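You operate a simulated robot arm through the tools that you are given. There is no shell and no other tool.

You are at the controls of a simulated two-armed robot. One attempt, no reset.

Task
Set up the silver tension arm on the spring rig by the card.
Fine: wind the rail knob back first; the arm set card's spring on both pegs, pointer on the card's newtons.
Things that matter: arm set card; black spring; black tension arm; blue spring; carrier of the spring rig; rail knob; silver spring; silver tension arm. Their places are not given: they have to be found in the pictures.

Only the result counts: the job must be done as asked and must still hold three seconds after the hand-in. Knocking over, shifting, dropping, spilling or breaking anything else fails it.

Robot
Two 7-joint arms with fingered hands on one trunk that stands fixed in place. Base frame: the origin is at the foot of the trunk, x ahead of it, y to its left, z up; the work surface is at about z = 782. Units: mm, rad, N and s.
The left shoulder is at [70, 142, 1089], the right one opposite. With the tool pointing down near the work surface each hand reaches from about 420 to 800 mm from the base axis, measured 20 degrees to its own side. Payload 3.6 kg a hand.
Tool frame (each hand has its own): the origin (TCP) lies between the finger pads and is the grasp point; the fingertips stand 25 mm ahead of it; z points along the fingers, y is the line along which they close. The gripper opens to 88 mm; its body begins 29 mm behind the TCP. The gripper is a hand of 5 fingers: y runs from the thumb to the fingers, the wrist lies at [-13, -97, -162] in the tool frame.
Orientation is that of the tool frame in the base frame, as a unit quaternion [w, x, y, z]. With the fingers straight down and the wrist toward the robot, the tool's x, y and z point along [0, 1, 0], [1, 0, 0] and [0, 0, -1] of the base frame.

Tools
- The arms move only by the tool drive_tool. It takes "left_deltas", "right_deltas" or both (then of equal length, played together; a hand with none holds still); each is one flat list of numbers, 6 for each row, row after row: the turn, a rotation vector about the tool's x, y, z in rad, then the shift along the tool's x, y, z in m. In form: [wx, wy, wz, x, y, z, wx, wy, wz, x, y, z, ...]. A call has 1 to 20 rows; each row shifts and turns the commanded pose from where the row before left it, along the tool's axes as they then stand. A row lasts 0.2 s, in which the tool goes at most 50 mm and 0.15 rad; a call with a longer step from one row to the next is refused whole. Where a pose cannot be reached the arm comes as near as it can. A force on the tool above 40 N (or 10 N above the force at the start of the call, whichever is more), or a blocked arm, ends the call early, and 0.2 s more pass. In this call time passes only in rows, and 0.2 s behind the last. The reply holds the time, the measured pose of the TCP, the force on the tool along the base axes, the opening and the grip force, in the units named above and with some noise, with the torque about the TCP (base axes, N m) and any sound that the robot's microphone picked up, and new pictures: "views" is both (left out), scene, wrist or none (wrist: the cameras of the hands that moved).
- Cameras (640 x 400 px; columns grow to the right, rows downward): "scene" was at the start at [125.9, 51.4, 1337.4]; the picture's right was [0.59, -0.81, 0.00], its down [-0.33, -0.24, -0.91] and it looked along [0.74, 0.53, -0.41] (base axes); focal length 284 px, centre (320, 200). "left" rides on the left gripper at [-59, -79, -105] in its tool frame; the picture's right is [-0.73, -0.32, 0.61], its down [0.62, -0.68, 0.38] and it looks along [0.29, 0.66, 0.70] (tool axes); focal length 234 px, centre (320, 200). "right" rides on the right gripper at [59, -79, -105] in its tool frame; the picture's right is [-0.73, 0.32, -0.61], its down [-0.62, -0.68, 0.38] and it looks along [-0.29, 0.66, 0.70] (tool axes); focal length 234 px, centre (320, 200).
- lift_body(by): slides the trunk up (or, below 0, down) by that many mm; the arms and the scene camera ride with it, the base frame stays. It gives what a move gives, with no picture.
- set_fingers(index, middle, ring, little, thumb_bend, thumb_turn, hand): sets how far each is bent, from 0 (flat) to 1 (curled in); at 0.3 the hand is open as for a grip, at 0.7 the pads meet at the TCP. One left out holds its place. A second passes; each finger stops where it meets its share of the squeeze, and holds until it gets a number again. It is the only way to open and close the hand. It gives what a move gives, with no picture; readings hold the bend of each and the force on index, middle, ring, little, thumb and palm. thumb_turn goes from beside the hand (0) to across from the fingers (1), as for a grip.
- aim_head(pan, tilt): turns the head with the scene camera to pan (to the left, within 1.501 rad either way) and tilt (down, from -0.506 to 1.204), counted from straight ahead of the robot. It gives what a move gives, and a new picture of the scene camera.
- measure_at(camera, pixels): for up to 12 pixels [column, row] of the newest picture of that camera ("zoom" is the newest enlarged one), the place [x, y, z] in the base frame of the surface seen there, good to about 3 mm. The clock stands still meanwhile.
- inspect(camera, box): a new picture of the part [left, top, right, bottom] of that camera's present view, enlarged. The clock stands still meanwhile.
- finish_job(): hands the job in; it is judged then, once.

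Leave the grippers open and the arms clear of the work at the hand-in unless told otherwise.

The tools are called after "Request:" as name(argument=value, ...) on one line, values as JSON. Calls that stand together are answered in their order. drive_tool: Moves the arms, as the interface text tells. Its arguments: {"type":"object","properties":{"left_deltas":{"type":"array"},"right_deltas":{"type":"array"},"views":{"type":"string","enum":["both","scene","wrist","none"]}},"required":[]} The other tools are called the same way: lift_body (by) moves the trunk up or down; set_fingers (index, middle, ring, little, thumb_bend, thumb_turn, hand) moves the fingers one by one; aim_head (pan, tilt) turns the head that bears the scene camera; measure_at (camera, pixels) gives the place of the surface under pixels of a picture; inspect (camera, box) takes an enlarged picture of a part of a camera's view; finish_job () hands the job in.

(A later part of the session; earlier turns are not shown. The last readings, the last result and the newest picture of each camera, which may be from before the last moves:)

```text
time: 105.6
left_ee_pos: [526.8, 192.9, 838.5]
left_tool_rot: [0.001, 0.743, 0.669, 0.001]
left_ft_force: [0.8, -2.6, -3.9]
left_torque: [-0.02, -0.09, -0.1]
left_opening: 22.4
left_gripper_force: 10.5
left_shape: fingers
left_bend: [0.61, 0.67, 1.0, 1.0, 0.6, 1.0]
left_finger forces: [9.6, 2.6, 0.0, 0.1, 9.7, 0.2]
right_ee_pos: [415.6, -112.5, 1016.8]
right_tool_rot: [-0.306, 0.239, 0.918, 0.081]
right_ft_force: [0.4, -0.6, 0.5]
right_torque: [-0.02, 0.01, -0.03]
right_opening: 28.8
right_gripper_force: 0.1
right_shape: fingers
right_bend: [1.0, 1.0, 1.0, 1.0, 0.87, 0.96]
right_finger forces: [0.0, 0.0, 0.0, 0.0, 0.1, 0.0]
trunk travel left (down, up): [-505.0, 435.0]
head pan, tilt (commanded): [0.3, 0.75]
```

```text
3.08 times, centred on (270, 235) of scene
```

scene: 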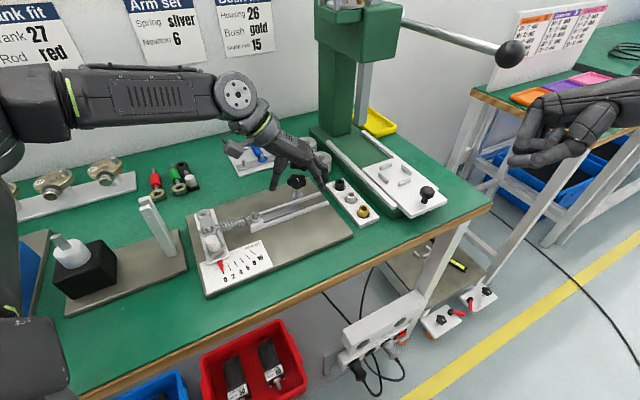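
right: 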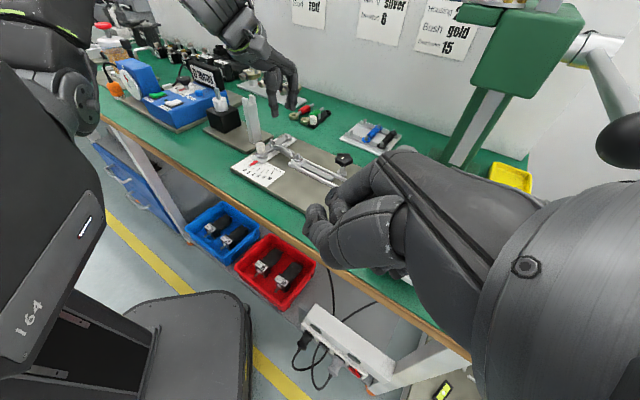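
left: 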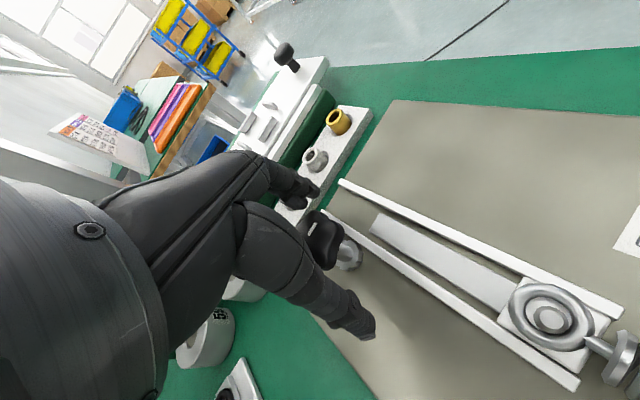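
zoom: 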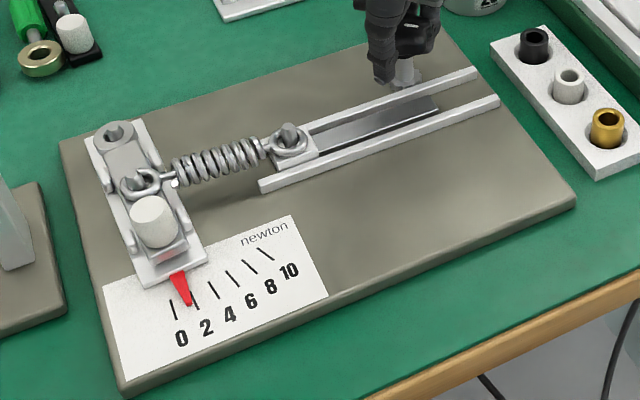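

The pointer is at about 1.4 N. I continue 0.8 rad in this stroke.

Request:
drive_tool(left_deltas=[0, 0, -0.1, 0, 0, 0, 0, 0, -0.1, 0, 0, 0, 0, 0, -0.1, 0, 0, 0, 0, 0, -0.1, 0, 0, 0, 0, 0, -0.1, 0, 0, 0, 0, 0, -0.1, 0, 0, 0, 0, 0, -0.1, 0, 0, 0, 0, 0, -0.1, 0, 0, 0], views="wrist")

Request:
inspect(camera="scene", box=[180, 170, 360, 300])

```text
time: 107.4
left_ee_pos: [528.0, 193.8, 838.4]
left_tool_rot: [0.0, 0.423, 0.906, 0.001]
left_ft_force: [4.2, -1.6, -2.2]
left_torque: [-0.01, -0.08, -0.17]
left_opening: 22.0
left_gripper_force: 11.1
left_shape: fingers
left_bend: [0.6, 0.67, 1.0, 1.0, 0.61, 1.0]
left_finger forces: [10.8, 2.5, 0.1, 0.0, 9.2, 0.0]
right_ee_pos: [417.7, -111.4, 1016.4]
right_tool_rot: [-0.306, 0.241, 0.917, 0.08]
right_ft_force: [0.3, 0.5, 0.7]
right_torque: [0.01, 0.01, 0.01]
right_opening: 28.6
right_gripper_force: 0.0
right_shape: fingers
right_bend: [1.0, 1.0, 1.0, 1.0, 0.87, 0.96]
right_finger forces: [0.1, 0.0, 0.0, 0.1, 0.0, 0.0]
trunk travel left (down, up): [-505.0, 435.0]
head pan, tilt (commanded): [0.3, 0.75]
```

left: 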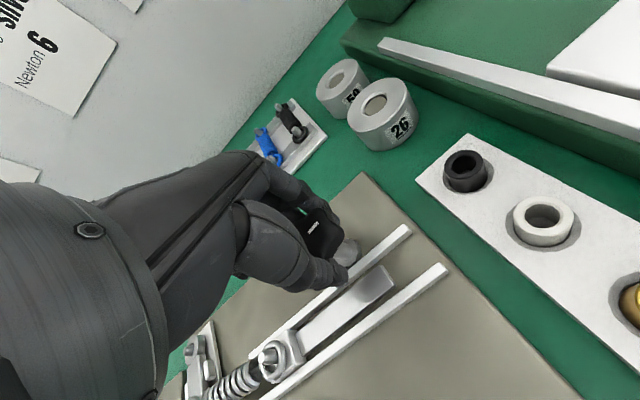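

```text
3.08 times, centred on (270, 235) of scene
```

zoom: 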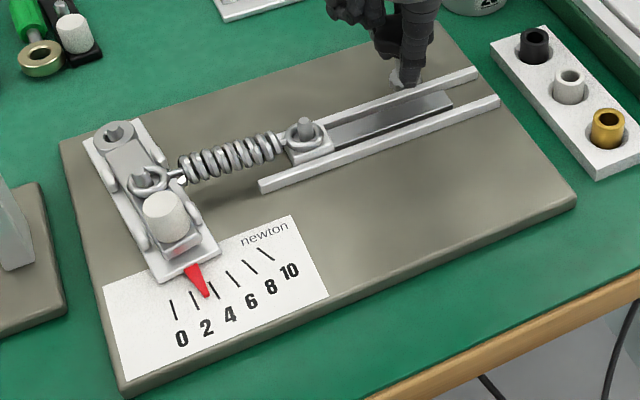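

The pointer reads about 3.2 N. I release the knob here and see whether it holds.

Request:
set_fingers(hand="left", index=0.3, middle=0.3, thumb_bend=0.3)

Request:
inspect(camera="scene", box=[180, 170, 360, 300])

```text
time: 108.4
left_ee_pos: [526.7, 193.5, 837.8]
left_tool_rot: [0.002, 0.424, 0.906, 0.0]
left_ft_force: [0.5, 0.7, 0.1]
left_torque: [-0.02, 0.04, 0.0]
left_opening: 84.6
left_gripper_force: 0.1
left_shape: fingers
left_bend: [0.3, 0.3, 1.0, 1.0, 0.3, 0.98]
left_finger forces: [0.1, 0.0, 0.1, 0.1, 0.0, 0.0]
right_ee_pos: [415.5, -112.4, 1016.2]
right_tool_rot: [-0.306, 0.24, 0.918, 0.08]
right_ft_force: [0.1, 0.1, 0.4]
right_torque: [-0.02, 0.0, -0.03]
right_opening: 28.9
right_gripper_force: 0.0
right_shape: fingers
right_bend: [1.0, 1.0, 1.0, 1.0, 0.87, 0.96]
right_finger forces: [0.0, 0.0, 0.1, 0.0, 0.0, 0.0]
trunk travel left (down, up): [-505.0, 435.0]
head pan, tilt (commanded): [0.3, 0.75]
```

```text
3.08 times, centred on (270, 235) of scene
```

zoom: 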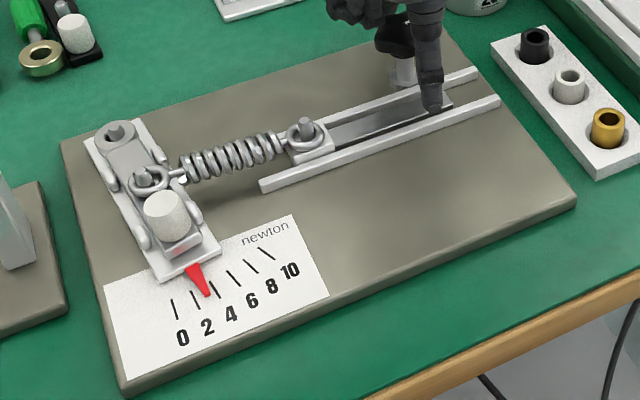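

It holds. I lift 40 mm, turn the hand back 1.5 rad clockwise, and come down again on the knob.

Request:
drive_tool(left_deltas=[0, 0, 0, 0, 0, -0.02, 0, 0, 0, 0, 0, -0.025, 0, 0, 0.15, 0, 0, 0, 0, 0, 0.15, 0, 0, 0, 0, 0, 0.15, 0, 0, 0, 0, 0, 0.15, 0, 0, 0, 0, 0, 0.15, 0, 0, 0, 0, 0, 0.15, 0, 0, 0, 0, 0, 0.15, 0, 0, 0, 0, 0, 0.15, 0, 0, 0, 0, 0, 0.15, 0, 0, 0, 0, 0, 0.15, 0, 0, 0], views="wrist")

```text
time: 111.0
left_ee_pos: [525.6, 194.6, 883.3]
left_tool_rot: [0.001, 0.928, 0.373, 0.001]
left_ft_force: [-0.6, 1.4, -0.5]
left_torque: [0.02, 0.01, -0.02]
left_opening: 84.3
left_gripper_force: 0.1
left_shape: fingers
left_bend: [0.3, 0.3, 1.0, 1.0, 0.3, 0.98]
left_finger forces: [0.0, 0.0, 0.0, 0.1, 0.1, 0.0]
right_ee_pos: [416.1, -111.5, 1016.8]
right_tool_rot: [-0.306, 0.24, 0.918, 0.081]
right_ft_force: [-0.1, -0.1, 0.2]
right_torque: [-0.02, -0.02, 0.01]
right_opening: 28.8
right_gripper_force: 0.1
right_shape: fingers
right_bend: [1.0, 1.0, 1.0, 1.0, 0.87, 0.96]
right_finger forces: [0.0, 0.0, 0.0, 0.1, 0.0, 0.1]
trunk travel left (down, up): [-505.0, 435.0]
head pan, tilt (commanded): [0.3, 0.75]
```

left: 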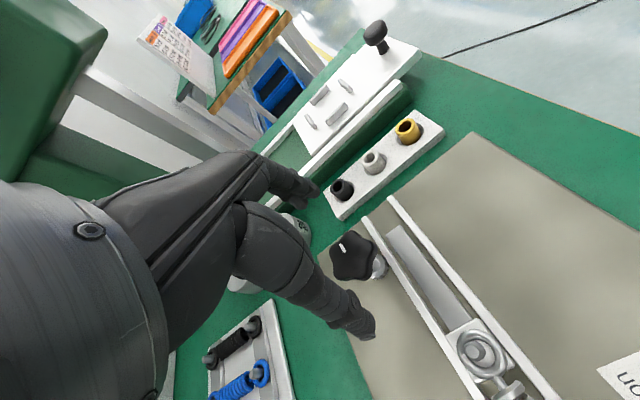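

The knob shows at (352,256) as expected (351,254). Down 45 mm and grip.

Request:
drive_tool(left_deltas=[0, 0, 0, 0, -0.001, 0.02, 0, 0, 0, 0, 0, 0.015, 0, 0, 0, 0, 0, 0.01], views="none")

Request:
set_fingers(hand="left", index=0.7, middle=0.7, thumb_bend=0.7)

Request:
drive_tool(left_deltas=[0, 0, -0.1, 0, 0, 0, 0, 0, -0.1, 0, 0, 0, 0, 0, -0.1, 0, 0, 0, 0, 0, -0.1, 0, 0, 0, 0, 0, -0.1, 0, 0, 0, 0, 0, -0.1, 0, 0, 0], views="none")

Request:
inspect(camera="scene", box=[180, 170, 360, 300])

```text
time: 111.8
left_ee_pos: [526.0, 194.7, 837.5]
left_tool_rot: [0.001, 0.928, 0.374, 0.002]
left_ft_force: [0.7, -0.2, 0.8]
left_torque: [-0.02, -0.01, 0.01]
left_opening: 84.3
left_gripper_force: 0.1
left_shape: fingers
left_bend: [0.3, 0.3, 1.0, 1.0, 0.3, 0.98]
left_finger forces: [0.2, 0.0, 0.1, 0.1, 0.0, 0.0]
right_ee_pos: [416.0, -112.5, 1015.9]
right_tool_rot: [-0.306, 0.239, 0.918, 0.08]
right_ft_force: [-0.3, 0.0, -0.3]
right_torque: [0.02, -0.03, -0.01]
right_opening: 28.7
right_gripper_force: 0.1
right_shape: fingers
right_bend: [1.0, 1.0, 1.0, 1.0, 0.87, 0.96]
right_finger forces: [0.1, 0.0, 0.1, 0.0, 0.0, 0.0]
trunk travel left (down, up): [-505.0, 435.0]
head pan, tilt (commanded): [0.3, 0.75]
```

```text
time: 112.8
left_ee_pos: [526.3, 194.1, 836.9]
left_tool_rot: [0.001, 0.928, 0.373, 0.002]
left_ft_force: [-0.5, 0.4, -2.6]
left_torque: [-0.04, -0.04, 0.02]
left_opening: 22.0
left_gripper_force: 10.2
left_shape: fingers
left_bend: [0.6, 0.67, 1.0, 1.0, 0.6, 1.0]
left_finger forces: [7.8, 2.4, 0.0, 0.0, 10.6, 0.0]
right_ee_pos: [416.2, -111.3, 1016.6]
right_tool_rot: [-0.306, 0.239, 0.918, 0.08]
right_ft_force: [0.6, 0.5, 0.3]
right_torque: [0.0, 0.01, -0.01]
right_opening: 28.7
right_gripper_force: 0.2
right_shape: fingers
right_bend: [1.0, 1.0, 1.0, 1.0, 0.87, 0.96]
right_finger forces: [0.1, 0.1, 0.1, 0.0, 0.0, 0.0]
trunk travel left (down, up): [-505.0, 435.0]
head pan, tilt (commanded): [0.3, 0.75]
```

```text
time: 114.2
left_ee_pos: [526.6, 194.8, 838.8]
left_tool_rot: [0.002, 0.776, 0.631, 0.003]
left_ft_force: [-0.5, -5.8, -5.2]
left_torque: [-0.09, -0.05, -0.15]
left_opening: 22.5
left_gripper_force: 11.6
left_shape: fingers
left_bend: [0.6, 0.67, 1.0, 1.0, 0.6, 1.0]
left_finger forces: [10.5, 2.5, 0.0, 0.0, 9.6, 0.1]
right_ee_pos: [415.9, -112.6, 1016.6]
right_tool_rot: [-0.307, 0.24, 0.918, 0.079]
right_ft_force: [0.3, -0.1, 0.3]
right_torque: [0.02, -0.02, -0.01]
right_opening: 28.7
right_gripper_force: 0.0
right_shape: fingers
right_bend: [1.0, 1.0, 1.0, 1.0, 0.87, 0.96]
right_finger forces: [0.0, 0.0, 0.1, 0.1, 0.0, 0.0]
trunk travel left (down, up): [-505.0, 435.0]
head pan, tilt (commanded): [0.3, 0.75]
```

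```text
3.08 times, centred on (270, 235) of scene
```

zoom: 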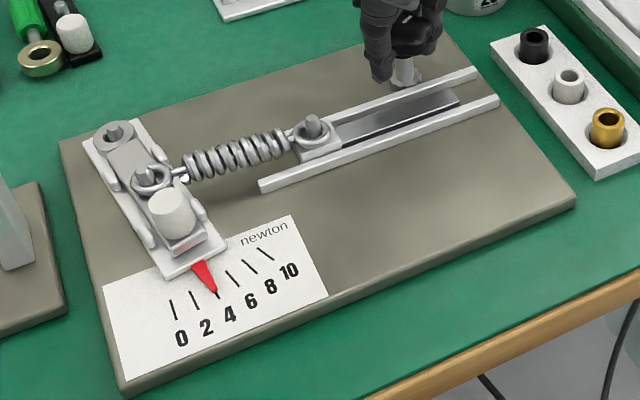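

The pointer is at about 4. I continue 0.5 rad and zoom closer.

Request:
drive_tool(left_deltas=[0, 0, -0.1, 0, 0, 0, 0, 0, -0.1, 0, 0, 0, 0, 0, -0.1, 0, 0, 0, 0, 0, -0.1, 0, 0, 0, 0, 0, -0.1, 0, 0, 0], views="none")

Request:
inspect(camera="scene", box=[205, 230, 285, 290])

```text
time: 115.4
left_ee_pos: [527.8, 194.4, 838.1]
left_tool_rot: [0.002, 0.595, 0.804, 0.003]
left_ft_force: [3.4, -5.4, -3.6]
left_torque: [-0.04, -0.09, -0.15]
left_opening: 22.2
left_gripper_force: 11.1
left_shape: fingers
left_bend: [0.6, 0.67, 1.0, 1.0, 0.61, 1.0]
left_finger forces: [11.1, 2.4, 0.0, 0.0, 9.3, 0.0]
right_ee_pos: [417.3, -112.4, 1017.3]
right_tool_rot: [-0.307, 0.239, 0.918, 0.08]
right_ft_force: [0.1, 0.1, 0.1]
right_torque: [0.02, 0.01, 0.0]
right_opening: 28.7
right_gripper_force: 0.1
right_shape: fingers
right_bend: [1.0, 1.0, 1.0, 1.0, 0.87, 0.96]
right_finger forces: [0.0, 0.1, 0.0, 0.0, 0.0, 0.0]
trunk travel left (down, up): [-505.0, 435.0]
head pan, tilt (commanded): [0.3, 0.75]
```

```text
6.67 times, centred on (245, 260) of scene
```

zoom: 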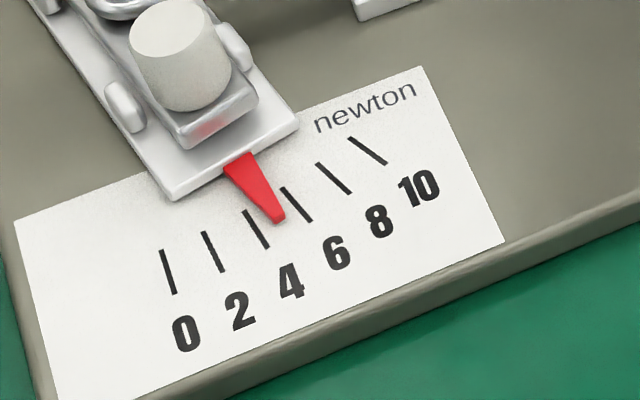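

The pointer is about halfway between 4 and 6. I turn 0.4 rad more, then let go and read the scale from above with the left camera.

Request:
drive_tool(left_deltas=[0, 0, -0.1, 0, 0, 0, 0, 0, -0.1, 0, 0, 0, 0, 0, -0.1, 0, 0, 0, 0, 0, -0.1, 0, 0, 0], views="none")

Request:
inspect(camera="scene", box=[205, 230, 285, 290])

```text
time: 116.4
left_ee_pos: [527.7, 194.1, 837.5]
left_tool_rot: [0.0, 0.424, 0.906, 0.001]
left_ft_force: [4.8, -4.7, -3.4]
left_torque: [-0.01, -0.08, -0.18]
left_opening: 22.2
left_gripper_force: 11.8
left_shape: fingers
left_bend: [0.6, 0.67, 1.0, 1.0, 0.61, 1.0]
left_finger forces: [11.4, 2.3, 0.0, 0.0, 9.9, 0.1]
right_ee_pos: [415.9, -111.3, 1017.2]
right_tool_rot: [-0.307, 0.24, 0.918, 0.081]
right_ft_force: [-0.3, 0.4, 0.4]
right_torque: [0.03, -0.01, -0.03]
right_opening: 28.7
right_gripper_force: 0.0
right_shape: fingers
right_bend: [1.0, 1.0, 1.0, 1.0, 0.87, 0.96]
right_finger forces: [0.0, 0.0, 0.0, 0.1, 0.1, 0.0]
trunk travel left (down, up): [-505.0, 435.0]
head pan, tilt (commanded): [0.3, 0.75]
```

```text
6.67 times, centred on (245, 260) of scene
```

zoom: 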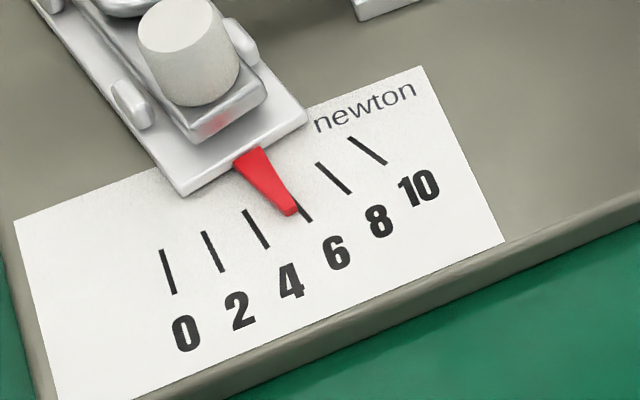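

The pointer now nearly covers the 6 mark (about 5.7). I release the knob, rise, and use the left camera over the scale.

Request:
set_fingers(hand="left", index=0.3, middle=0.3, thumb_bend=0.3)

Request:
drive_tool(left_deltas=[0, 0, 0, 0, 0, -0.02, 0, 0, 0, 0, 0, -0.03, 0, 0, 0, 0, 0, -0.04], views="both")

Request:
inspect(camera="scene", box=[205, 230, 285, 290])

```text
time: 117.4
left_ee_pos: [525.6, 195.9, 838.2]
left_tool_rot: [0.002, 0.424, 0.906, 0.001]
left_ft_force: [-0.3, -0.3, 0.1]
left_torque: [0.0, -0.02, 0.01]
left_opening: 84.5
left_gripper_force: 0.1
left_shape: fingers
left_bend: [0.3, 0.3, 1.0, 1.0, 0.3, 0.98]
left_finger forces: [0.0, 0.1, 0.1, 0.0, 0.0, 0.0]
right_ee_pos: [416.2, -111.2, 1017.3]
right_tool_rot: [-0.306, 0.24, 0.918, 0.08]
right_ft_force: [0.6, -0.9, 0.0]
right_torque: [-0.01, 0.01, 0.02]
right_opening: 28.5
right_gripper_force: 0.1
right_shape: fingers
right_bend: [1.0, 1.0, 1.0, 1.0, 0.87, 0.96]
right_finger forces: [0.0, 0.0, 0.1, 0.0, 0.1, 0.0]
trunk travel left (down, up): [-505.0, 435.0]
head pan, tilt (commanded): [0.3, 0.75]
```

```text
time: 118.2
left_ee_pos: [524.1, 194.4, 928.8]
left_tool_rot: [0.002, 0.424, 0.905, 0.001]
left_ft_force: [-0.2, -0.7, 0.6]
left_torque: [0.03, -0.02, -0.04]
left_opening: 84.5
left_gripper_force: 0.1
left_shape: fingers
left_bend: [0.3, 0.3, 1.0, 1.0, 0.3, 0.98]
left_finger forces: [0.0, 0.0, 0.1, 0.1, 0.0, 0.0]
right_ee_pos: [414.9, -110.9, 1015.6]
right_tool_rot: [-0.306, 0.24, 0.918, 0.08]
right_ft_force: [0.3, 0.0, -0.9]
right_torque: [0.01, 0.02, -0.02]
right_opening: 28.6
right_gripper_force: 0.1
right_shape: fingers
right_bend: [1.0, 1.0, 1.0, 1.0, 0.87, 0.96]
right_finger forces: [0.0, 0.0, 0.1, 0.0, 0.0, 0.0]
trunk travel left (down, up): [-505.0, 435.0]
head pan, tilt (commanded): [0.3, 0.75]
```

scene: 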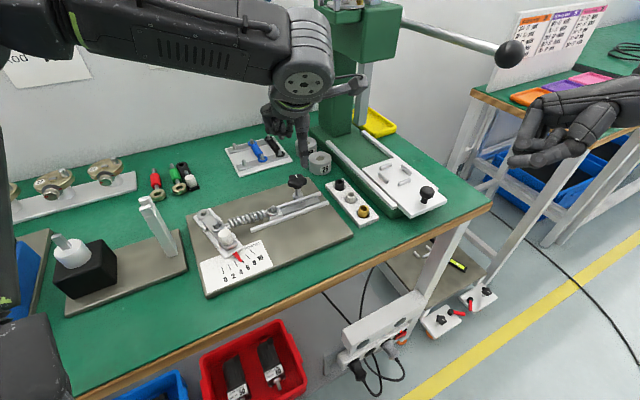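
left: 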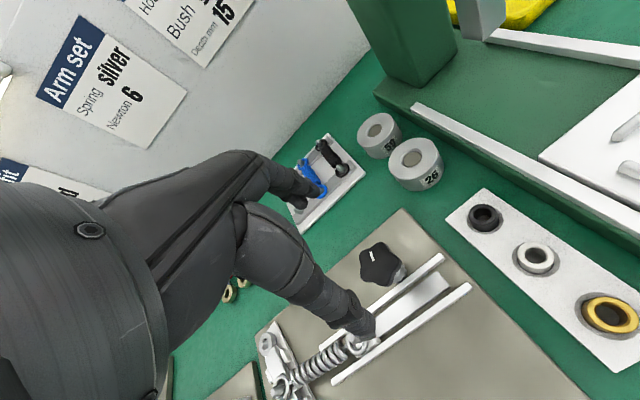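

```text
6.67 times, centred on (245, 260) of scene
```

zoom: 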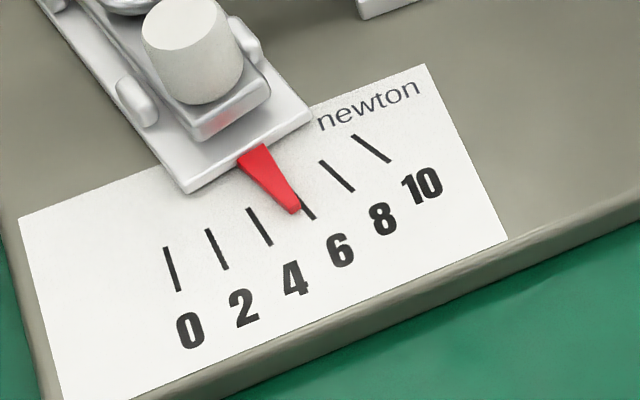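

Released, the pointer reads roughly 5.5 by this slanted view. To read without parallax I bring the left camera right above the 6 mark: hand yaw 0 at about (435,287,950).

Request:
drive_tool(left_deltas=[0, 0, 0.1394, 0, 0, -0.004, 0, 0, 0.1394, 0, 0, -0.004, 0, 0, 0.1394, 0, 0, -0.004, 0, 0, 0.1394, 0, 0, -0.004, 0, 0, 0.1394, 0, 0, -0.004, 0, 0, 0, 0.031, -0.0297, 0, 0, 0, 0, 0.031, -0.0297, 0, 0, 0, 0, 0.031, -0.0297, 0], views="wrist")

Request:
inspect(camera="left", box=[400, 220, 640, 400])

```text
time: 120.0
left_ee_pos: [435.6, 287.8, 947.4]
left_tool_rot: [0.003, 0.709, 0.705, 0.002]
left_ft_force: [-0.1, -0.7, 0.3]
left_torque: [-0.01, -0.03, 0.01]
left_opening: 84.5
left_gripper_force: 0.1
left_shape: fingers
left_bend: [0.3, 0.3, 1.0, 1.0, 0.3, 0.98]
left_finger forces: [0.0, 0.0, 0.1, 0.0, 0.1, 0.1]
right_ee_pos: [414.2, -110.2, 1018.6]
right_tool_rot: [-0.306, 0.24, 0.918, 0.079]
right_ft_force: [-0.5, 0.1, 0.4]
right_torque: [0.01, -0.02, 0.02]
right_opening: 28.7
right_gripper_force: 0.1
right_shape: fingers
right_bend: [1.0, 1.0, 1.0, 1.0, 0.87, 0.96]
right_finger forces: [0.0, 0.0, 0.0, 0.1, 0.0, 0.0]
trunk travel left (down, up): [-505.0, 435.0]
head pan, tilt (commanded): [0.3, 0.75]
```

left: 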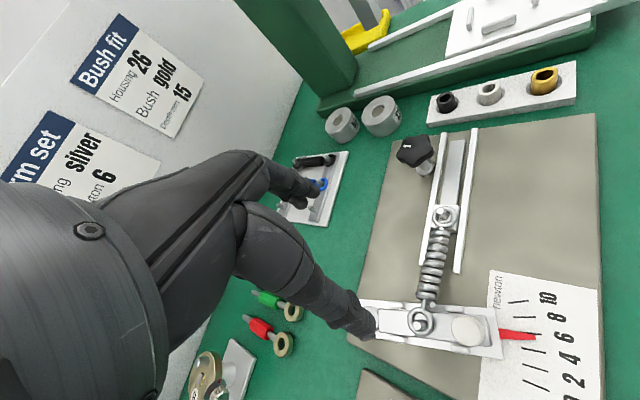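

```text
2.22 times, centred on (520, 310) of left
```

zoom: 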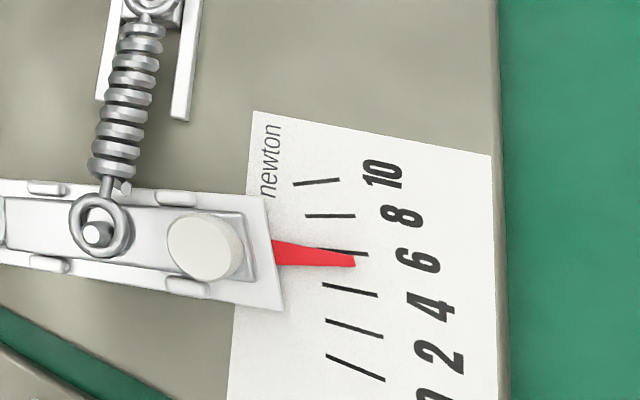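

Request:
inspect(camera="left", box=[490, 300, 590, 380])

```text
5.00 times, centred on (540, 340) of left
```

zoom: 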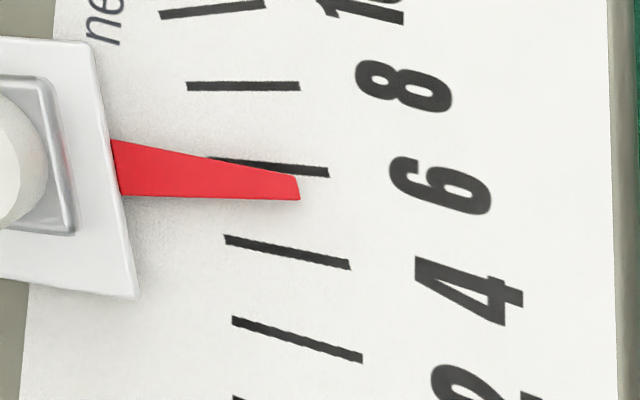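

From straight above, the pointer tip lies about a quarter of a division below the 6 mark: about 5.5 N. I need roughly 0.25 rad more of knob turn. I go back over the knob.

Request:
drive_tool(left_deltas=[0, 0, 0, -0.0234, 0.0226, 0.01, 0, 0, 0, -0.0234, 0.0226, 0.015, 0, 0, 0.1, -0.0234, 0.0226, 0.0175, 0, 0, 0.1, -0.0234, 0.0226, 0.0175], views="wrist")

```text
time: 121.0
left_ee_pos: [524.6, 190.3, 886.5]
left_tool_rot: [0.001, 0.776, 0.631, 0.002]
left_ft_force: [0.9, -0.5, 1.0]
left_torque: [0.01, 0.0, 0.02]
left_opening: 84.5
left_gripper_force: 0.0
left_shape: fingers
left_bend: [0.3, 0.3, 1.0, 1.0, 0.3, 0.98]
left_finger forces: [0.0, 0.0, 0.0, 0.0, 0.1, 0.0]
right_ee_pos: [416.5, -112.5, 1017.2]
right_tool_rot: [-0.307, 0.239, 0.918, 0.08]
right_ft_force: [1.3, 0.2, 0.6]
right_torque: [0.03, 0.04, 0.0]
right_opening: 28.6
right_gripper_force: 0.2
right_shape: fingers
right_bend: [1.0, 1.0, 1.0, 1.0, 0.87, 0.96]
right_finger forces: [0.0, 0.0, 0.0, 0.0, 0.0, 0.1]
trunk travel left (down, up): [-505.0, 435.0]
head pan, tilt (commanded): [0.3, 0.75]
```

left: 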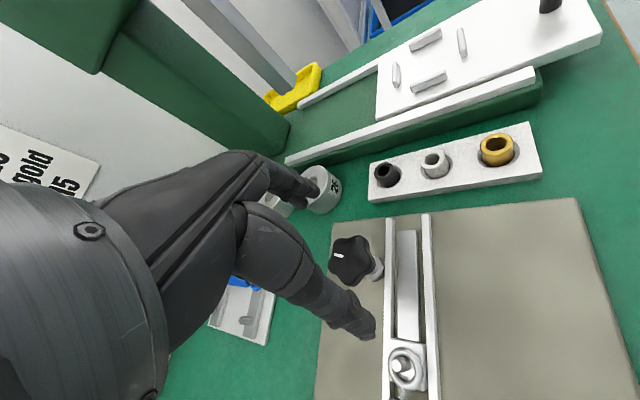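

The knob is 5 mm to +x of the tool. I correct this, go down and grip, then turn 0.3 rad.

Request:
drive_tool(left_deltas=[0, 0, 0, 0.005, 0, 0.02, 0, 0, 0, 0, 0, 0.018, 0, 0, 0, 0, 0, 0.01], views="none")

Request:
set_fingers(hand="left", index=0.7, middle=0.7, thumb_bend=0.7)

Request:
inspect(camera="scene", box=[205, 230, 285, 290])

Request:
drive_tool(left_deltas=[0, 0, -0.1, 0, 0, 0, 0, 0, -0.1, 0, 0, 0, 0, 0, -0.1, 0, 0, 0], views="none")

Request:
inspect(camera="scene", box=[205, 230, 285, 290])

```text
time: 121.8
left_ee_pos: [524.9, 196.8, 839.2]
left_tool_rot: [0.003, 0.775, 0.632, 0.003]
left_ft_force: [-0.7, -0.8, 0.3]
left_torque: [-0.01, 0.0, 0.01]
left_opening: 84.8
left_gripper_force: 0.1
left_shape: fingers
left_bend: [0.3, 0.3, 1.0, 1.0, 0.3, 0.98]
left_finger forces: [0.0, 0.0, 0.0, 0.0, 0.0, 0.0]
right_ee_pos: [415.4, -112.4, 1017.0]
right_tool_rot: [-0.307, 0.24, 0.918, 0.08]
right_ft_force: [-0.4, 0.3, -0.1]
right_torque: [-0.03, -0.04, 0.0]
right_opening: 28.6
right_gripper_force: 0.1
right_shape: fingers
right_bend: [1.0, 1.0, 1.0, 1.0, 0.87, 0.96]
right_finger forces: [0.1, 0.0, 0.0, 0.1, 0.0, 0.0]
trunk travel left (down, up): [-505.0, 435.0]
head pan, tilt (commanded): [0.3, 0.75]
```

```text
time: 122.8
left_ee_pos: [524.8, 197.0, 839.5]
left_tool_rot: [0.001, 0.775, 0.633, 0.002]
left_ft_force: [4.2, -2.2, -1.2]
left_torque: [-0.06, -0.05, 0.0]
left_opening: 23.2
left_gripper_force: 10.6
left_shape: fingers
left_bend: [0.57, 0.66, 1.0, 1.0, 0.61, 1.0]
left_finger forces: [9.7, 3.0, 0.0, 0.0, 8.5, 0.0]
right_ee_pos: [417.6, -112.6, 1016.8]
right_tool_rot: [-0.306, 0.24, 0.918, 0.08]
right_ft_force: [-0.6, 0.6, -0.1]
right_torque: [0.01, -0.01, 0.01]
right_opening: 28.4
right_gripper_force: 0.1
right_shape: fingers
right_bend: [1.0, 1.0, 1.0, 1.0, 0.87, 0.96]
right_finger forces: [0.1, 0.1, 0.0, 0.0, 0.0, 0.1]
trunk travel left (down, up): [-505.0, 435.0]
head pan, tilt (commanded): [0.3, 0.75]
```

```text
6.67 times, centred on (245, 260) of scene
```

zoom: 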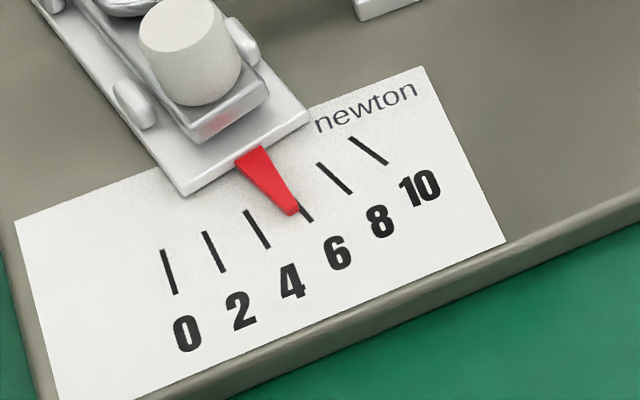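

```text
time: 123.6
left_ee_pos: [526.0, 196.8, 838.7]
left_tool_rot: [0.0, 0.671, 0.741, 0.001]
left_ft_force: [2.6, -2.9, -4.4]
left_torque: [-0.07, -0.02, -0.23]
left_opening: 24.0
left_gripper_force: 11.1
left_shape: fingers
left_bend: [0.58, 0.67, 1.0, 1.0, 0.61, 1.0]
left_finger forces: [10.1, 2.4, 0.0, 0.0, 9.8, 0.0]
right_ee_pos: [416.8, -112.9, 1017.1]
right_tool_rot: [-0.307, 0.24, 0.918, 0.08]
right_ft_force: [0.2, -0.5, 0.0]
right_torque: [-0.01, 0.0, -0.01]
right_opening: 28.7
right_gripper_force: 0.0
right_shape: fingers
right_bend: [1.0, 1.0, 1.0, 1.0, 0.87, 0.96]
right_finger forces: [0.1, 0.1, 0.0, 0.0, 0.0, 0.0]
trunk travel left (down, up): [-505.0, 435.0]
head pan, tilt (commanded): [0.3, 0.75]
```

```text
6.67 times, centred on (245, 260) of scene
```

zoom: 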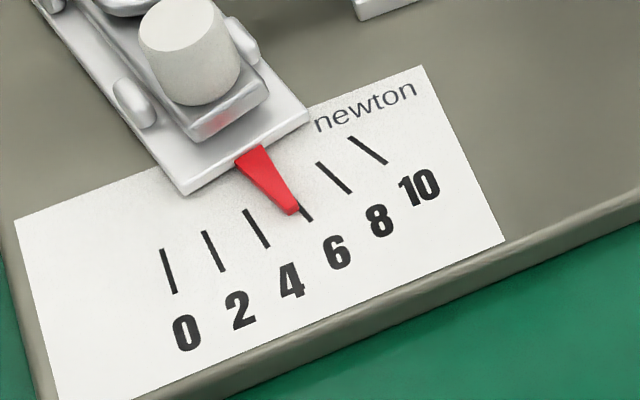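

No movement yet: only the slack and friction were taken up (torque 0.23 Nm). I turn another 0.2 rad.

Request:
drive_tool(left_deltas=[0, 0, -0.1, 0, 0, 0, 0, 0, -0.1, 0, 0, 0], views="none")

Request:
inspect(camera="scene", box=[205, 230, 285, 290])

```text
time: 124.2
left_ee_pos: [525.9, 197.1, 839.6]
left_tool_rot: [0.002, 0.593, 0.805, 0.002]
left_ft_force: [-0.8, -2.7, -5.0]
left_torque: [-0.01, 0.0, -0.19]
left_opening: 23.9
left_gripper_force: 11.7
left_shape: fingers
left_bend: [0.59, 0.68, 1.0, 1.0, 0.61, 1.0]
left_finger forces: [10.4, 2.1, 0.1, 0.0, 10.4, 0.0]
right_ee_pos: [417.1, -111.6, 1017.0]
right_tool_rot: [-0.306, 0.24, 0.918, 0.08]
right_ft_force: [0.5, 0.9, -0.1]
right_torque: [-0.01, -0.05, 0.0]
right_opening: 28.5
right_gripper_force: 0.1
right_shape: fingers
right_bend: [1.0, 1.0, 1.0, 1.0, 0.87, 0.96]
right_finger forces: [0.0, 0.1, 0.0, 0.0, 0.0, 0.0]
trunk travel left (down, up): [-505.0, 435.0]
head pan, tilt (commanded): [0.3, 0.75]
```

```text
6.67 times, centred on (245, 260) of scene
```

zoom: 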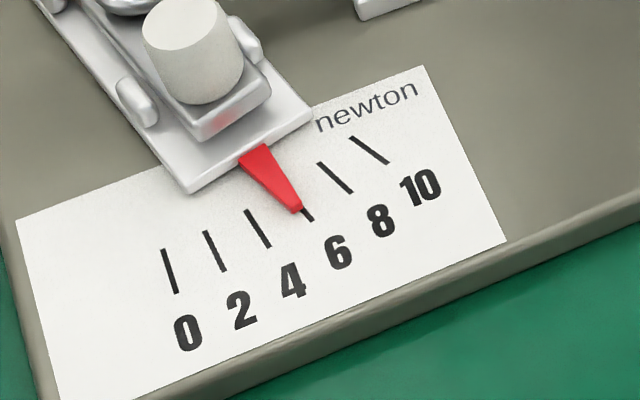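

The pointer is now at about 5.8. I turn 0.12 rad more.

Request:
drive_tool(left_deltas=[0, 0, -0.06, 0, 0, 0, 0, 0, -0.06, 0, 0, 0], views="none")

Request:
inspect(camera="scene", box=[225, 240, 265, 270])

```text
time: 124.8
left_ee_pos: [525.6, 196.7, 840.0]
left_tool_rot: [0.002, 0.545, 0.838, 0.001]
left_ft_force: [1.0, -2.4, -5.9]
left_torque: [-0.04, -0.03, -0.21]
left_opening: 23.9
left_gripper_force: 11.4
left_shape: fingers
left_bend: [0.59, 0.68, 1.0, 1.0, 0.6, 1.0]
left_finger forces: [10.5, 2.1, 0.1, 0.0, 10.4, 0.1]
right_ee_pos: [417.2, -112.6, 1016.4]
right_tool_rot: [-0.306, 0.24, 0.918, 0.081]
right_ft_force: [-0.2, -0.1, 0.8]
right_torque: [-0.02, -0.04, -0.03]
right_opening: 28.7
right_gripper_force: 0.0
right_shape: fingers
right_bend: [1.0, 1.0, 1.0, 1.0, 0.87, 0.96]
right_finger forces: [0.0, 0.0, 0.0, 0.0, 0.0, 0.0]
trunk travel left (down, up): [-505.0, 435.0]
head pan, tilt (commanded): [0.3, 0.75]
```

```text
13.33 times, centred on (245, 255) of scene
```

zoom: 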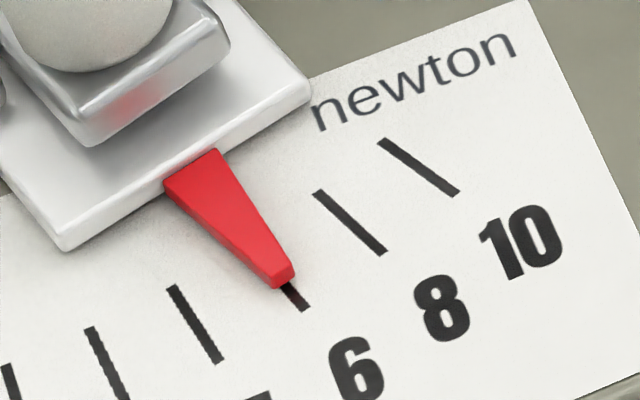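

The 6 mark now emerges right beneath the pointer tip, in line with it. I release the knob, rise, and check from straight above again.

Request:
set_fingers(hand="left", index=0.3, middle=0.3, thumb_bend=0.3)

Request:
drive_tool(left_deltas=[0, 0, 0, 0, 0, -0.02, 0, 0, 0, 0, 0, -0.035, 0, 0, 0, 0, 0, -0.035, 0, 0, 0.1366, 0, 0, -0.01, 0, 0, 0.1366, 0, 0, -0.005, 0, 0, 0.1366, 0, 0, 0, 0, 0, 0, 0.031, -0.0297, 0, 0, 0, 0, 0.031, -0.0297, 0, 0, 0, 0, 0.031, -0.0297, 0], views="wrist")

Request:
inspect(camera="left", box=[480, 290, 600, 390])

```text
time: 125.8
left_ee_pos: [526.3, 196.2, 839.9]
left_tool_rot: [0.003, 0.545, 0.838, 0.002]
left_ft_force: [-0.7, 0.0, 1.2]
left_torque: [0.05, -0.02, 0.02]
left_opening: 84.4
left_gripper_force: 0.0
left_shape: fingers
left_bend: [0.3, 0.3, 1.0, 1.0, 0.3, 0.98]
left_finger forces: [0.1, 0.1, 0.1, 0.1, 0.1, 0.0]
right_ee_pos: [416.4, -111.2, 1017.4]
right_tool_rot: [-0.307, 0.239, 0.918, 0.08]
right_ft_force: [-0.3, 0.3, 0.0]
right_torque: [0.0, 0.0, 0.0]
right_opening: 28.5
right_gripper_force: 0.0
right_shape: fingers
right_bend: [1.0, 1.0, 1.0, 1.0, 0.87, 0.96]
right_finger forces: [0.1, 0.0, 0.0, 0.0, 0.1, 0.0]
trunk travel left (down, up): [-505.0, 435.0]
head pan, tilt (commanded): [0.3, 0.75]
```

```text
time: 127.8
left_ee_pos: [434.9, 289.7, 944.1]
left_tool_rot: [0.002, 0.705, 0.71, 0.002]
left_ft_force: [-0.5, 1.1, -0.1]
left_torque: [-0.01, -0.03, 0.01]
left_opening: 84.6
left_gripper_force: 0.0
left_shape: fingers
left_bend: [0.3, 0.3, 1.0, 1.0, 0.3, 0.98]
left_finger forces: [0.1, 0.1, 0.0, 0.1, 0.0, 0.1]
right_ee_pos: [414.4, -109.7, 1018.8]
right_tool_rot: [-0.305, 0.24, 0.918, 0.08]
right_ft_force: [0.4, 0.1, 0.3]
right_torque: [-0.02, -0.02, 0.0]
right_opening: 28.3
right_gripper_force: 0.0
right_shape: fingers
right_bend: [1.0, 1.0, 1.0, 1.0, 0.87, 0.96]
right_finger forces: [0.1, 0.0, 0.0, 0.1, 0.0, 0.0]
trunk travel left (down, up): [-505.0, 435.0]
head pan, tilt (commanded): [0.3, 0.75]
```

left: 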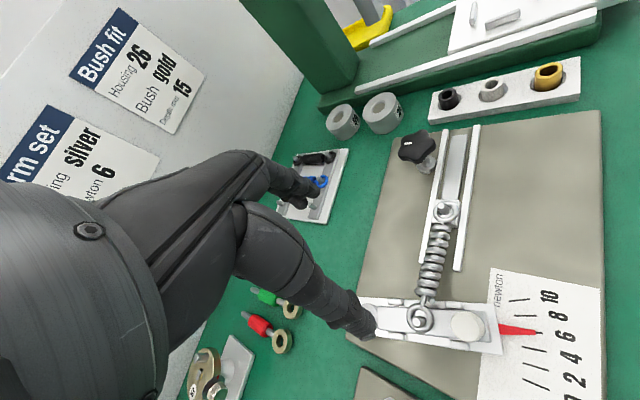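

```text
4.00 times, centred on (540, 340) of left
```

zoom: 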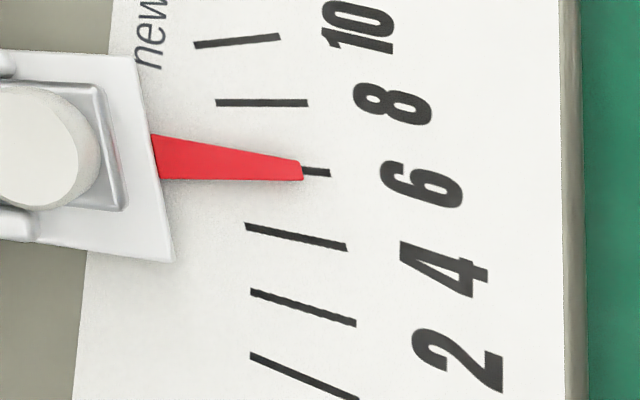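

From straight above the pointer lines up with the 6 mark. Now I put the black arm back where it was (grip originally at about (530,420), axis 46°). I move the left hand above its grip, now near (497,424).

Request:
drive_tool(left_deltas=[0, 0, 0, 0.027, 0.0124, 0.01, 0, 0, 0, 0.027, 0.0124, 0.01, 0, 0, 0, 0.027, 0.0124, 0.01, 0, 0, 0, 0.027, 0.0124, 0.01, 0, 0, 0, 0.027, 0.0124, 0.01, 0, 0, -0.0785, 0, 0, 0, 0, 0, -0.0785, 0, 0, 0], views="both")

Request:
set_fingers(hand="left", index=0.54, middle=0.54, thumb_bend=0.54)

Request:
inspect(camera="left", box=[270, 200, 470, 350])

Request:
inspect(camera="scene", box=[130, 140, 230, 220])

```text
time: 129.4
left_ee_pos: [496.3, 425.6, 894.1]
left_tool_rot: [0.003, 0.646, 0.764, 0.002]
left_ft_force: [0.7, 0.7, -0.6]
left_torque: [-0.04, -0.03, -0.04]
left_opening: 84.5
left_gripper_force: 0.0
left_shape: fingers
left_bend: [0.3, 0.3, 1.0, 1.0, 0.3, 0.98]
left_finger forces: [0.0, 0.0, 0.0, 0.1, 0.0, 0.0]
right_ee_pos: [416.2, -110.5, 1016.8]
right_tool_rot: [-0.306, 0.24, 0.918, 0.08]
right_ft_force: [-0.7, -0.4, 0.2]
right_torque: [0.0, -0.02, -0.03]
right_opening: 28.7
right_gripper_force: 0.2
right_shape: fingers
right_bend: [1.0, 1.0, 1.0, 1.0, 0.87, 0.96]
right_finger forces: [0.0, 0.1, 0.0, 0.0, 0.1, 0.0]
trunk travel left (down, up): [-505.0, 435.0]
head pan, tilt (commanded): [0.3, 0.75]
```

scene: 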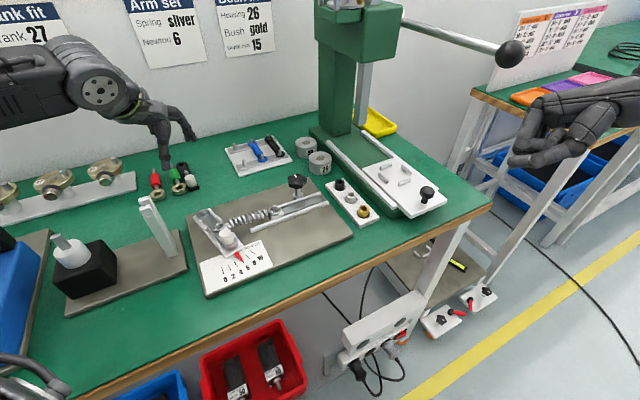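
left: 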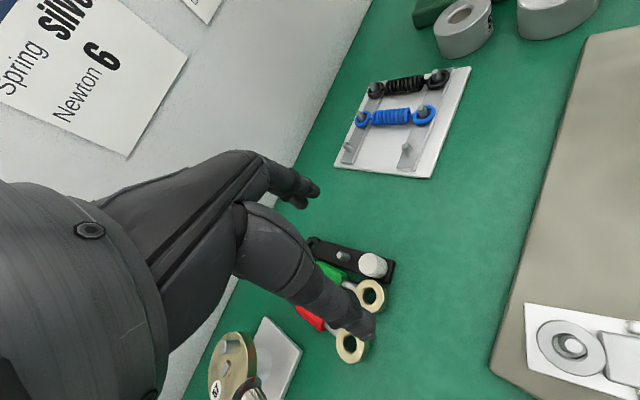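

```text
time: 130.4
left_ee_pos: [495.9, 424.9, 895.2]
left_tool_rot: [0.001, 0.646, 0.763, 0.002]
left_ft_force: [-0.1, 0.4, -0.7]
left_torque: [0.0, -0.02, -0.01]
left_opening: 33.0
left_gripper_force: 0.1
left_shape: fingers
left_bend: [0.54, 0.54, 1.0, 1.0, 0.54, 1.0]
left_finger forces: [0.1, 0.0, 0.0, 0.0, 0.0, 0.0]
right_ee_pos: [415.2, -113.1, 1017.0]
right_tool_rot: [-0.306, 0.24, 0.918, 0.081]
right_ft_force: [-0.4, 0.3, 0.1]
right_torque: [0.03, 0.0, 0.0]
right_opening: 28.6
right_gripper_force: 0.0
right_shape: fingers
right_bend: [1.0, 1.0, 1.0, 1.0, 0.87, 0.96]
right_finger forces: [0.1, 0.0, 0.1, 0.1, 0.0, 0.0]
trunk travel left (down, up): [-505.0, 435.0]
head pan, tilt (commanded): [0.3, 0.75]
```

```text
2.67 times, centred on (370, 275) of left
```

zoom: 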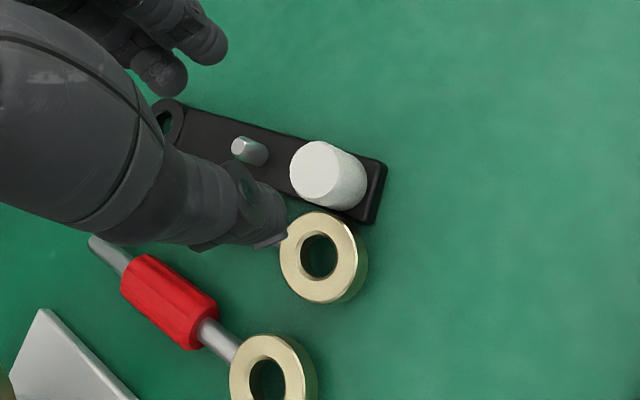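

```text
5.00 times, centred on (180, 180) of scene
```

zoom: 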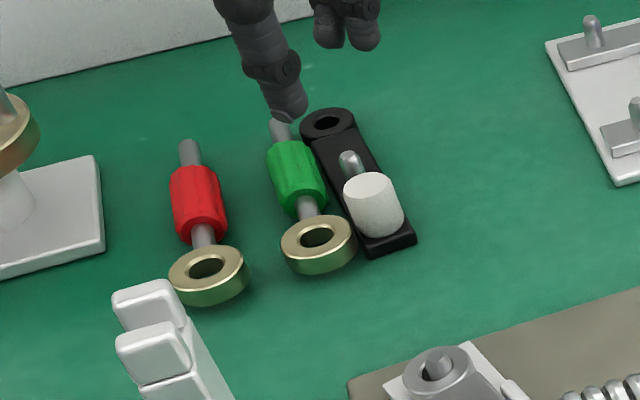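

The black grip is at (497.7,427.5), the gold ring of the green rod right beside it (top only at about z 793). I keep the fingertips above that by gripping at z 821, and lower now.

Request:
drive_tool(left_deltas=[0, 0, 0, 0.0022, 0.0021, 0.02, 0, 0, 0, 0, 0, 0.02, 0, 0, 0, 0, 0, 0.02, 0, 0, 0, 0, 0, 0.0135], views="wrist")

Request:
inspect(camera="left", box=[240, 180, 440, 330])

Request:
inspect(camera="scene", box=[140, 140, 220, 200])

```text
time: 131.4
left_ee_pos: [497.5, 427.2, 821.4]
left_tool_rot: [0.0, 0.647, 0.763, 0.002]
left_ft_force: [-0.1, 0.0, 0.0]
left_torque: [-0.03, 0.0, -0.01]
left_opening: 33.3
left_gripper_force: 0.1
left_shape: fingers
left_bend: [0.54, 0.54, 1.0, 1.0, 0.54, 1.0]
left_finger forces: [0.0, 0.0, 0.1, 0.0, 0.0, 0.0]
right_ee_pos: [416.2, -112.0, 1017.7]
right_tool_rot: [-0.307, 0.239, 0.918, 0.08]
right_ft_force: [-0.7, 0.2, 0.1]
right_torque: [0.02, -0.01, -0.03]
right_opening: 28.6
right_gripper_force: 0.0
right_shape: fingers
right_bend: [1.0, 1.0, 1.0, 1.0, 0.87, 0.96]
right_finger forces: [0.0, 0.1, 0.1, 0.1, 0.1, 0.1]
trunk travel left (down, up): [-505.0, 435.0]
head pan, tilt (commanded): [0.3, 0.75]
```

left: 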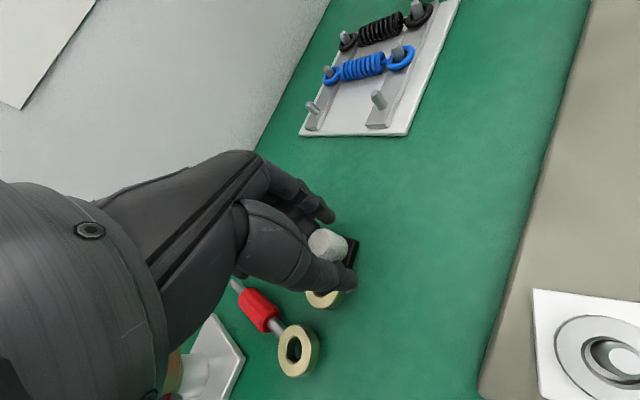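

```text
2.67 times, centred on (340, 255) of left
```

zoom: 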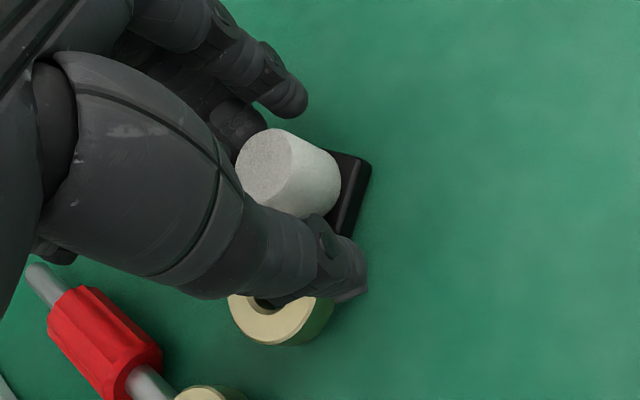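

```text
6.67 times, centred on (180, 170) of scene
```

zoom: 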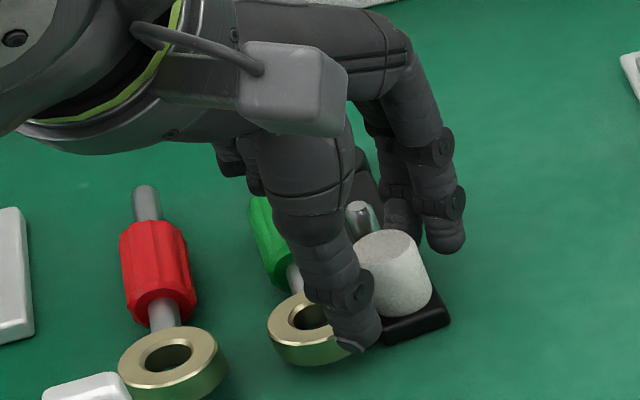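

No contact with the gold ring. I close gently to 0.7.

Request:
set_fingers(hand="left", index=0.7, middle=0.7, thumb_bend=0.7)

Request:
drive_tool(left_deltas=[0, 0, 0, 0, 0, -0.004, 0, 0, 0, 0, 0, -0.006, 0, 0, 0, 0, 0, -0.01, 0, 0, 0, 0, 0, -0.012], views="wrist")

Request:
inspect(camera="scene", box=[140, 130, 220, 190])

Request:
inspect(camera="left", box=[220, 180, 420, 330])

```text
time: 132.4
left_ee_pos: [497.7, 427.5, 820.9]
left_tool_rot: [0.002, 0.647, 0.762, 0.003]
left_ft_force: [0.1, 0.1, -0.1]
left_torque: [-0.01, -0.01, -0.04]
left_opening: 10.4
left_gripper_force: 5.3
left_shape: fingers
left_bend: [0.66, 0.66, 1.0, 1.0, 0.63, 1.0]
left_finger forces: [2.0, 3.2, 0.0, 0.1, 5.0, 0.0]
right_ee_pos: [416.4, -110.9, 1017.1]
right_tool_rot: [-0.306, 0.24, 0.918, 0.08]
right_ft_force: [0.0, -0.4, 0.4]
right_torque: [0.01, 0.03, -0.01]
right_opening: 28.6
right_gripper_force: 0.0
right_shape: fingers
right_bend: [1.0, 1.0, 1.0, 1.0, 0.87, 0.96]
right_finger forces: [0.1, 0.0, 0.0, 0.1, 0.0, 0.0]
trunk travel left (down, up): [-505.0, 435.0]
head pan, tilt (commanded): [0.3, 0.75]
```

```text
time: 133.4
left_ee_pos: [498.2, 427.2, 854.5]
left_tool_rot: [0.001, 0.647, 0.763, 0.003]
left_ft_force: [0.7, -0.3, -1.3]
left_torque: [0.01, -0.02, 0.05]
left_opening: 10.3
left_gripper_force: 5.3
left_shape: fingers
left_bend: [0.66, 0.66, 1.0, 1.0, 0.63, 1.0]
left_finger forces: [2.0, 2.9, 0.0, 0.0, 4.8, 0.0]
right_ee_pos: [415.2, -110.8, 1017.1]
right_tool_rot: [-0.306, 0.24, 0.918, 0.08]
right_ft_force: [0.2, -0.2, 0.0]
right_torque: [-0.01, 0.03, 0.01]
right_opening: 28.7
right_gripper_force: 0.0
right_shape: fingers
right_bend: [1.0, 1.0, 1.0, 1.0, 0.87, 0.96]
right_finger forces: [0.0, 0.0, 0.1, 0.0, 0.1, 0.1]
trunk travel left (down, up): [-505.0, 435.0]
head pan, tilt (commanded): [0.3, 0.75]
```

left: 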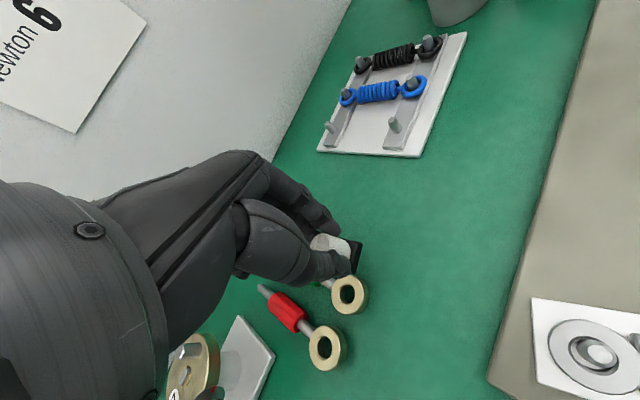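

```text
6.67 times, centred on (180, 160) of scene
```

zoom: 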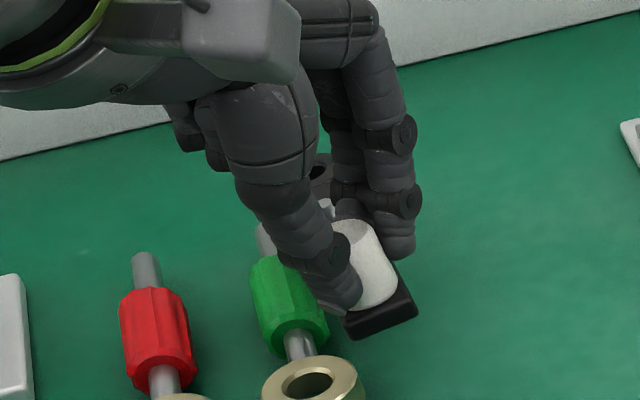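

```text
2.67 times, centred on (320, 255) of left
```

zoom: 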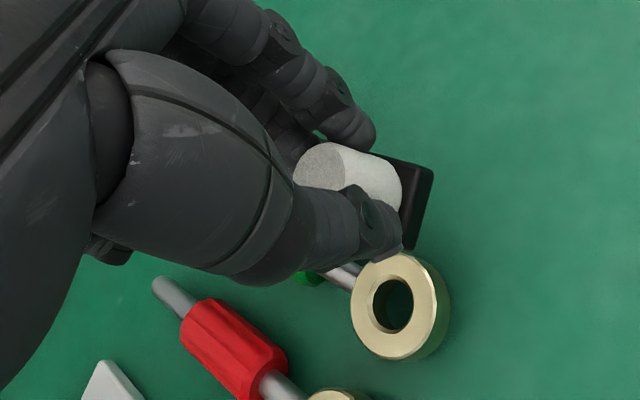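

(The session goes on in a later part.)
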